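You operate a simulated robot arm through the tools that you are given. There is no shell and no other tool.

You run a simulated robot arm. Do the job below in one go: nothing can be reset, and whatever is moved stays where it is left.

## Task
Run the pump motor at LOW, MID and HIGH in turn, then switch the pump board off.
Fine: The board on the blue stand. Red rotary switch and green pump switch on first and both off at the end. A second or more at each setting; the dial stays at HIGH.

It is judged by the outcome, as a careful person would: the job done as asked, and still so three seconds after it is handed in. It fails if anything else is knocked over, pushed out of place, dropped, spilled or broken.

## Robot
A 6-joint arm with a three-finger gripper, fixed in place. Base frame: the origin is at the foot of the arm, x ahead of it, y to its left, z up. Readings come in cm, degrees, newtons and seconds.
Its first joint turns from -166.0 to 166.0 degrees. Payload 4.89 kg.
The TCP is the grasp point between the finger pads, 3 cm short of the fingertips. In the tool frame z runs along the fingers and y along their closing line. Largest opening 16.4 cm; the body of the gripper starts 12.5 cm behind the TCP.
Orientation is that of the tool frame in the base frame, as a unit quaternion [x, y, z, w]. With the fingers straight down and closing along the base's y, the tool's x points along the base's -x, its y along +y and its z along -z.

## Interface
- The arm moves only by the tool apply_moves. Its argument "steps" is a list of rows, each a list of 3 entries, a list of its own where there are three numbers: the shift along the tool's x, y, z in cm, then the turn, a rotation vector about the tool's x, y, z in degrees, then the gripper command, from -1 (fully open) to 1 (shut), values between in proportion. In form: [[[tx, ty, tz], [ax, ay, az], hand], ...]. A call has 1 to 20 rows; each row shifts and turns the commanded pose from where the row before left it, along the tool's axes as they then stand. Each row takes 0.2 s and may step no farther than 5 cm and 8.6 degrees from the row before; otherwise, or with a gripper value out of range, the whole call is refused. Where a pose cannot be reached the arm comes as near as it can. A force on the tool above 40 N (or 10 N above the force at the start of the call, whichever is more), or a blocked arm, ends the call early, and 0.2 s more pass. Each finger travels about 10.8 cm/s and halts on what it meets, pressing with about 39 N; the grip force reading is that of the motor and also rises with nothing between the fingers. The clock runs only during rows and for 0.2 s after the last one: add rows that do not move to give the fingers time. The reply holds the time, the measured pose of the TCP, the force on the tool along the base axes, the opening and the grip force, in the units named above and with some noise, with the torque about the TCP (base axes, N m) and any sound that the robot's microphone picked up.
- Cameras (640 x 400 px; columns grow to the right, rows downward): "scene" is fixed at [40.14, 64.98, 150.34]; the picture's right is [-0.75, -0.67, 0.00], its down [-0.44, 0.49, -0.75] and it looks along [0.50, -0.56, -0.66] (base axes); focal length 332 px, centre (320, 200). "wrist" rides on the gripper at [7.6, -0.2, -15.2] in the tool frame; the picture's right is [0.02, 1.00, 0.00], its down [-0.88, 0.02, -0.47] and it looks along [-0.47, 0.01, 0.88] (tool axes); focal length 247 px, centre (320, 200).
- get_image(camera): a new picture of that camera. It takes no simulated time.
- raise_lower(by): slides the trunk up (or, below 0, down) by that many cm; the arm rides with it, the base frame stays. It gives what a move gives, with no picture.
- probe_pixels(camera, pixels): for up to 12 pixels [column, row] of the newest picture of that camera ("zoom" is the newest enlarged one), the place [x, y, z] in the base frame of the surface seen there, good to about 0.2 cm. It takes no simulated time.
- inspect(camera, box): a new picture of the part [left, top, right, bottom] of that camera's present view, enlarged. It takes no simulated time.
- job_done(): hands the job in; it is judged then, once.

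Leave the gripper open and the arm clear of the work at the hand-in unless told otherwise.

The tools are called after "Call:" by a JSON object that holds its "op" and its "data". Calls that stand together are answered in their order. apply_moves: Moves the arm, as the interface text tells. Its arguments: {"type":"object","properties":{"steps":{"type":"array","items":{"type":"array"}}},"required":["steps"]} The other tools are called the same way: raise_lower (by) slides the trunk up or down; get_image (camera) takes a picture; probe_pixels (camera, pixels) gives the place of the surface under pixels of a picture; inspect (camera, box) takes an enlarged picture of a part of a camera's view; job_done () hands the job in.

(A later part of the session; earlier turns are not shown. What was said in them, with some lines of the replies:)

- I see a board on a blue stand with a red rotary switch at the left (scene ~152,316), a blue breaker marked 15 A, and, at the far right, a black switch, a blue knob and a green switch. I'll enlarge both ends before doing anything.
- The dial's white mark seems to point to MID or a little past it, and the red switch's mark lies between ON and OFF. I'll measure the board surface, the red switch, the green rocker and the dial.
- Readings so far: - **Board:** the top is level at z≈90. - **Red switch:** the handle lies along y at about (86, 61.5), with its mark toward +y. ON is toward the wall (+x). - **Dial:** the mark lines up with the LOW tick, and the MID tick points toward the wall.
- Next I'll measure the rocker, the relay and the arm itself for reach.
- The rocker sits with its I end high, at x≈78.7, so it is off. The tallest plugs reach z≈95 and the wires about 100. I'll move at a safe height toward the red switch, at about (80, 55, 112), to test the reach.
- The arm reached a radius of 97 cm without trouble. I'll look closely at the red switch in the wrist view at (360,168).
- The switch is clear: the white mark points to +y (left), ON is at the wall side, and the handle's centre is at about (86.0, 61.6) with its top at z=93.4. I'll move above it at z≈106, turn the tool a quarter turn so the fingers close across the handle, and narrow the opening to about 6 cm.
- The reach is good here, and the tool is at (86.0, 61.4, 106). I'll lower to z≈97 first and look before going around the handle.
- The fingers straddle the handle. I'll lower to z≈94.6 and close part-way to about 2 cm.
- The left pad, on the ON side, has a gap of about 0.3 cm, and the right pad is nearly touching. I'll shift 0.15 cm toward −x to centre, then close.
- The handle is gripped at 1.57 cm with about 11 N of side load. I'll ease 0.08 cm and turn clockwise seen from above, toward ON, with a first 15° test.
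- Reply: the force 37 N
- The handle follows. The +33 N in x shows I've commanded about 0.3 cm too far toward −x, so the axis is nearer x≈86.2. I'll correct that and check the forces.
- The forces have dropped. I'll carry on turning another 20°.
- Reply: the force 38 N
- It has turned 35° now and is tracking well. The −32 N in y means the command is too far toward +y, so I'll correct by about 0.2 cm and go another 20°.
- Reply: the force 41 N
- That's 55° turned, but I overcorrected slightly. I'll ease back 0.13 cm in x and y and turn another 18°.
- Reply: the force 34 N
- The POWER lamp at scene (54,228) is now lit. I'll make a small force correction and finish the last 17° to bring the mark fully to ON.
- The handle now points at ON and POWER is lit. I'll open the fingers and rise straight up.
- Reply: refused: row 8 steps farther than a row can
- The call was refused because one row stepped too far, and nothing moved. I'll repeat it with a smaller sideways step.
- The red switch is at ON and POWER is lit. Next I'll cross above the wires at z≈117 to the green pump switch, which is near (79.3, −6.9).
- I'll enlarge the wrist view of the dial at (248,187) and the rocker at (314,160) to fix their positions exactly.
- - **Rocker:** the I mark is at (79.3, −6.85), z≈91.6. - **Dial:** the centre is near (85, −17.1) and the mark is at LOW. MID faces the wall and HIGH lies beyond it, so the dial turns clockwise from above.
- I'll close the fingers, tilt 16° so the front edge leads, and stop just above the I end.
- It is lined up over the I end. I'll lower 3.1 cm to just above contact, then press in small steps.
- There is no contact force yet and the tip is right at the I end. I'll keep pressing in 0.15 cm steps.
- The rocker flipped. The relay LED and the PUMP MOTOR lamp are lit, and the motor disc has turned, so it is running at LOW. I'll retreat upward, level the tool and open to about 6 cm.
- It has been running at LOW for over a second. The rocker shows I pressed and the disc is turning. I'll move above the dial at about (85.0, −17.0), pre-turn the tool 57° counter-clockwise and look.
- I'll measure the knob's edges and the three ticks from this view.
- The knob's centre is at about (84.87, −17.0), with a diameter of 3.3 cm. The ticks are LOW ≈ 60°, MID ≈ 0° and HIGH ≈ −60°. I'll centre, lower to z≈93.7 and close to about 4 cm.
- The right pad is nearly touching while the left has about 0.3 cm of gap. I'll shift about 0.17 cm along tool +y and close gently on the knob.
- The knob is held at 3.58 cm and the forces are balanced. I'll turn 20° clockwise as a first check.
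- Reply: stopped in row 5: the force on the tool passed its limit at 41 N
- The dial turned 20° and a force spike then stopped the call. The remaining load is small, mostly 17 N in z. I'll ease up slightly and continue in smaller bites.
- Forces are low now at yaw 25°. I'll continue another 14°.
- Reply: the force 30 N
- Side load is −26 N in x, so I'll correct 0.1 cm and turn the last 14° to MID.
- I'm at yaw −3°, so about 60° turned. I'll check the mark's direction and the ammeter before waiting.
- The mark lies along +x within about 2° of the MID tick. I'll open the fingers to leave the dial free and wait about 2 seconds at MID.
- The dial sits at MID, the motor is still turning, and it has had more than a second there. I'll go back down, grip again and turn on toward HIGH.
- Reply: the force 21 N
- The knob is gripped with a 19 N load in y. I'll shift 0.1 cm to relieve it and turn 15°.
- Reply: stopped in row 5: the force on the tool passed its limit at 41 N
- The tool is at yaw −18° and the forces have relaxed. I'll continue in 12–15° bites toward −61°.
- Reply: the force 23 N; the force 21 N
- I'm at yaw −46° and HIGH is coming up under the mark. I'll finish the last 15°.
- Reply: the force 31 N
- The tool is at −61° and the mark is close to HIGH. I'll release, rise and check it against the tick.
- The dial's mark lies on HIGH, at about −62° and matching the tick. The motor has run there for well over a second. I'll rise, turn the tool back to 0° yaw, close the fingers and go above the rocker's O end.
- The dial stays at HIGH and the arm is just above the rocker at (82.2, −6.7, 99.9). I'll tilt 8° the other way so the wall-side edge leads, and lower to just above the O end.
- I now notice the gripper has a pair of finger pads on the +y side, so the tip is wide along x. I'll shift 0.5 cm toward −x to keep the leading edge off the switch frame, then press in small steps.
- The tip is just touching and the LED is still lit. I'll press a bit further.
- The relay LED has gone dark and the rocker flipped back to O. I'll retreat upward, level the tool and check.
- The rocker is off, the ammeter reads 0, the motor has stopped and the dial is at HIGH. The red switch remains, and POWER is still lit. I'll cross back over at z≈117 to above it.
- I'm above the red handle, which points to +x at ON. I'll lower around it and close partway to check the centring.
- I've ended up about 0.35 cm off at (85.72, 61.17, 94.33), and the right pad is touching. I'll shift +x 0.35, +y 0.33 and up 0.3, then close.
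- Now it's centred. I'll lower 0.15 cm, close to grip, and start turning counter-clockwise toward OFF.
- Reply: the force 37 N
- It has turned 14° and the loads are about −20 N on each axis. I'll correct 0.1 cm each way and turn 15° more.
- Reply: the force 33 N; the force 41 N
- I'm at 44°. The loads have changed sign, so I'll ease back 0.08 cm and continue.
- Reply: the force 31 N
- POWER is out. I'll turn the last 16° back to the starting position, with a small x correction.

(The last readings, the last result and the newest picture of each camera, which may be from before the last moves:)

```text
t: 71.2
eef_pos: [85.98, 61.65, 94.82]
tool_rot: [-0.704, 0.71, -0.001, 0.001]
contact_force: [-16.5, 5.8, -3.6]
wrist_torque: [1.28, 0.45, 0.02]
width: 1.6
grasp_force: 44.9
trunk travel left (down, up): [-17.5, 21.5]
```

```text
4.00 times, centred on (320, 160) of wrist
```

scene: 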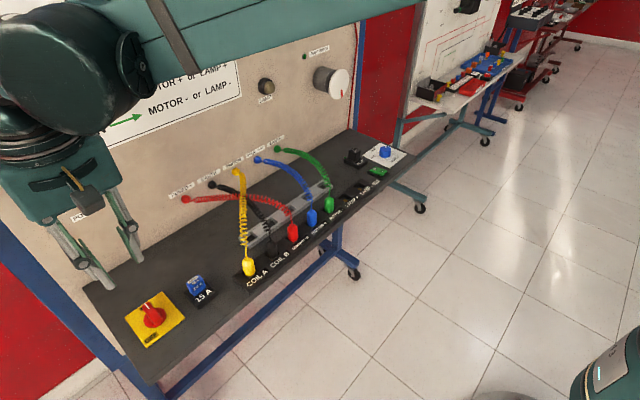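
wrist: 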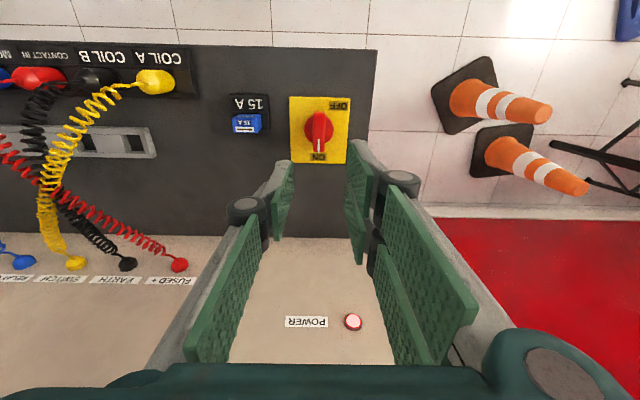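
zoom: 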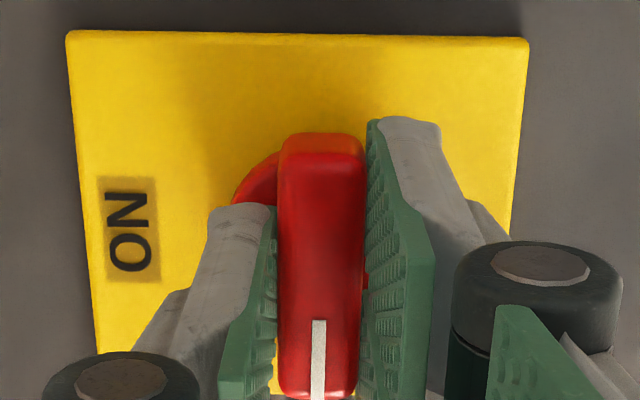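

The handle is back at its starting OFF position. I'll open the fingers, rise straight up and back away.

Call:
{"op": "apply_moves", "data": {"steps": [[[0, 0, 0], [0, 0, 0], 0.6], [[0, 0, 0], [0, 0, 0], 0.4], [[0, 0, 0], [0, 0, 0], 0.4], [[0, 0, -3], [0, 0, 0], 0.4], [[0, 0, -4], [0, 0, 0], 0.4], [[0, 0, -4.5], [0, 0, 0], 0.4], [[0, 0, -4.5], [0, 0, 0], 0.4], [[0, 0, -4.5], [0, 0, 0], 0.4], [[0, 4.5, 0], [0, 0, 0], 0], [[0, 4.5, 0], [0, 0, 0], -0.5], [[0, 4.5, 0], [0, 0, 0], -1], [[0, 4.5, 0], [0, 0, 0], -1], [[0, 4.5, 0], [0, 0, 0], -1], [[0, 0, 0], [0, 0, 0], -1], [[0, 0, 0], [0, 0, 0], -1]]}}

Call:
{"op": "get_image", "data": {"camera": "scene"}}

Call:
{"op": "inspect", "data": {"camera": "scene", "box": [100, 250, 260, 350]}}

Call:
{"op": "inspect", "data": {"camera": "scene", "box": [310, 120, 430, 195]}}

Call:
{"op": "inspect", "data": {"camera": "scene", "box": [230, 0, 390, 100]}}

```text
t: 74.5
eef_pos: [63.42, 62.03, 115.05]
tool_rot: [-0.705, 0.709, -0.001, 0.001]
contact_force: [-1.5, 0.8, 1.2]
wrist_torque: [-0.02, -0.11, 0.01]
width: 16.38
grasp_force: 0.1
trunk travel left (down, up): [-17.5, 21.5]
```

```text
taken
```

scene: 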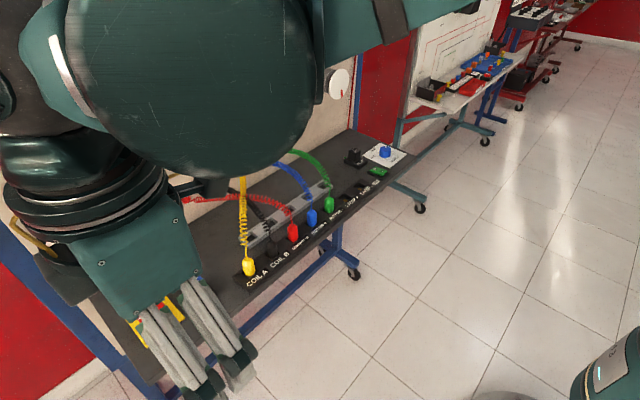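

```text
4.00 times, centred on (180, 300) of scene
```

zoom: 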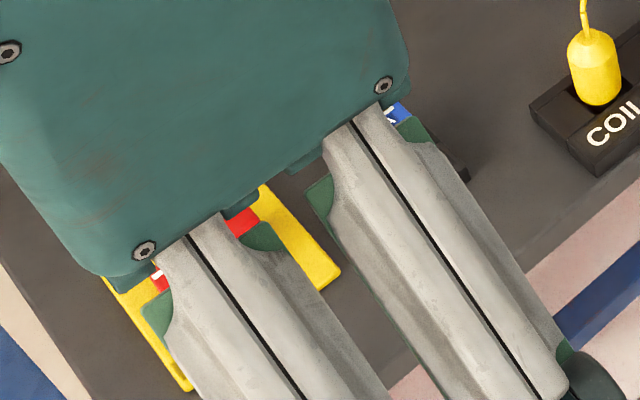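

```text
5.33 times, centred on (370, 158) of scene
```

zoom: 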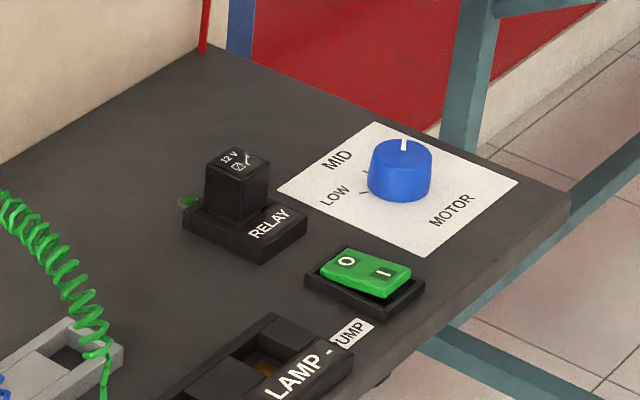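

```text
4.00 times, centred on (310, 50) of scene
```

zoom: 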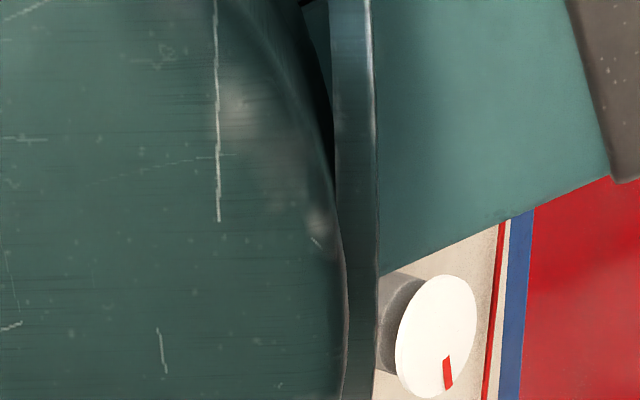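

The arm hides the view, so I'll move it clear toward its starting place at about (58, 18, 124) and check everything once more.

Call:
{"op": "apply_moves", "data": {"steps": [[[4.3, 0.5, -0.9], [0, 0, 0], -1], [[4.3, 0.5, -0.9], [0, 0, 0], -1], [[4.3, 0.5, -0.9], [0, 0, 0], -1], [[4.3, 0.5, -0.9], [0, 0, 0], -1], [[4.3, 0.5, -0.9], [0, 0, 0], -1], [[4.3, 0.5, -0.9], [0, 0, 0], -1], [[4.3, 0.5, -0.9], [0, 0, 0], -1], [[4.3, 0.5, -0.9], [0, 0, 0], -1], [[4.3, 0.5, -0.9], [0, 0, 0], -1], [[4.3, 0.5, -0.9], [0, 0, 0], -1], [[0, 0, 0], [0, 0, 0], -1]]}}

Call:
{"op": "get_image", "data": {"camera": "scene"}}

Call:
{"op": "inspect", "data": {"camera": "scene", "box": [30, 210, 222, 330]}}

Call:
{"op": "inspect", "data": {"camera": "scene", "box": [230, 0, 390, 100]}}

```text
t: 76.8
eef_pos: [58.06, 18.89, 124.13]
tool_rot: [-0.705, 0.709, -0.002, 0.001]
contact_force: [-0.4, -0.3, -0.1]
wrist_torque: [0.08, -0.06, -0.01]
width: 16.4
grasp_force: 0.1
trunk travel left (down, up): [-17.5, 21.5]
```

```text
taken
```

scene: 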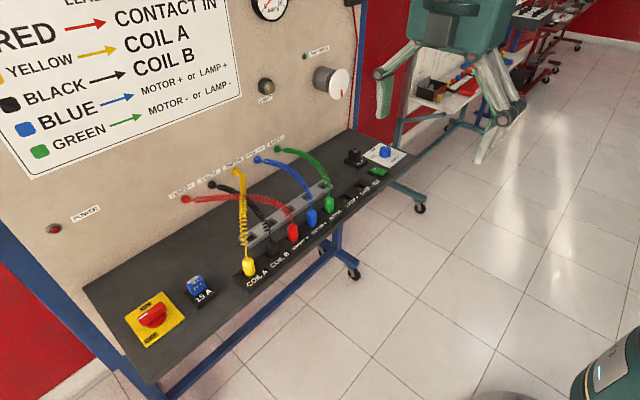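

```text
3.33 times, centred on (126, 270) of scene
```

zoom: 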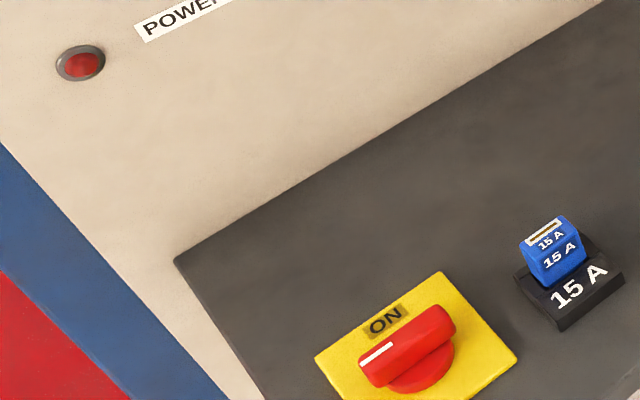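

```text
4.00 times, centred on (310, 50) of scene
```

zoom: 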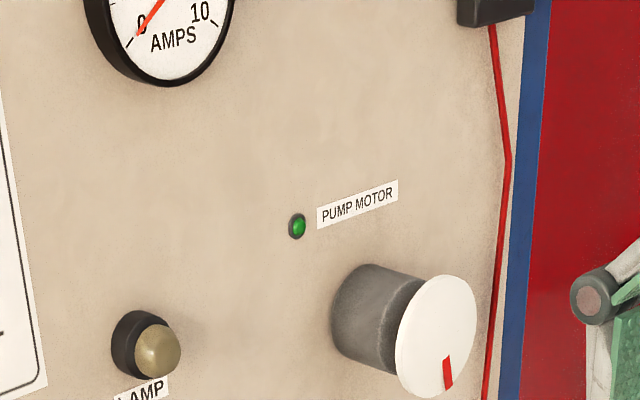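

The red switch is OFF with POWER dark, the rocker is at O, the ammeter reads 0 and the motor has stopped. The dial is on HIGH, nothing else has moved, and the gripper is open and clear. I'm handing in the job.

Call:
{"op": "job_done", "data": {}}

```text
The job is handed in.
```

The pump motor ran at LOW, MID and HIGH in turn, and the pump board is now off; I've handed the job in.

- **Switching on:** the red rotary switch went on first and the POWER lamp lit. The green pump switch followed, and the PUMP MOTOR lamp and relay light came on.
- **Speeds:** the dial was already at LOW, so the motor started there. It then ran at MID and HIGH, with more than a second at each setting. I judged each setting by the dial's mark against its tick. I did not measure the motor's speed.
- **Switching off:** I turned the green switch off first, then the red one. Both lamps are dark, the ammeter reads 0, the motor has stopped and the dial is still at HIGH.

While I was turning the dial, two brief force spikes of about 41 N stopped the arm. I eased off and carried on, and saw no damage. Nothing else on the board appears to have moved, and the gripper is open and clear of it.
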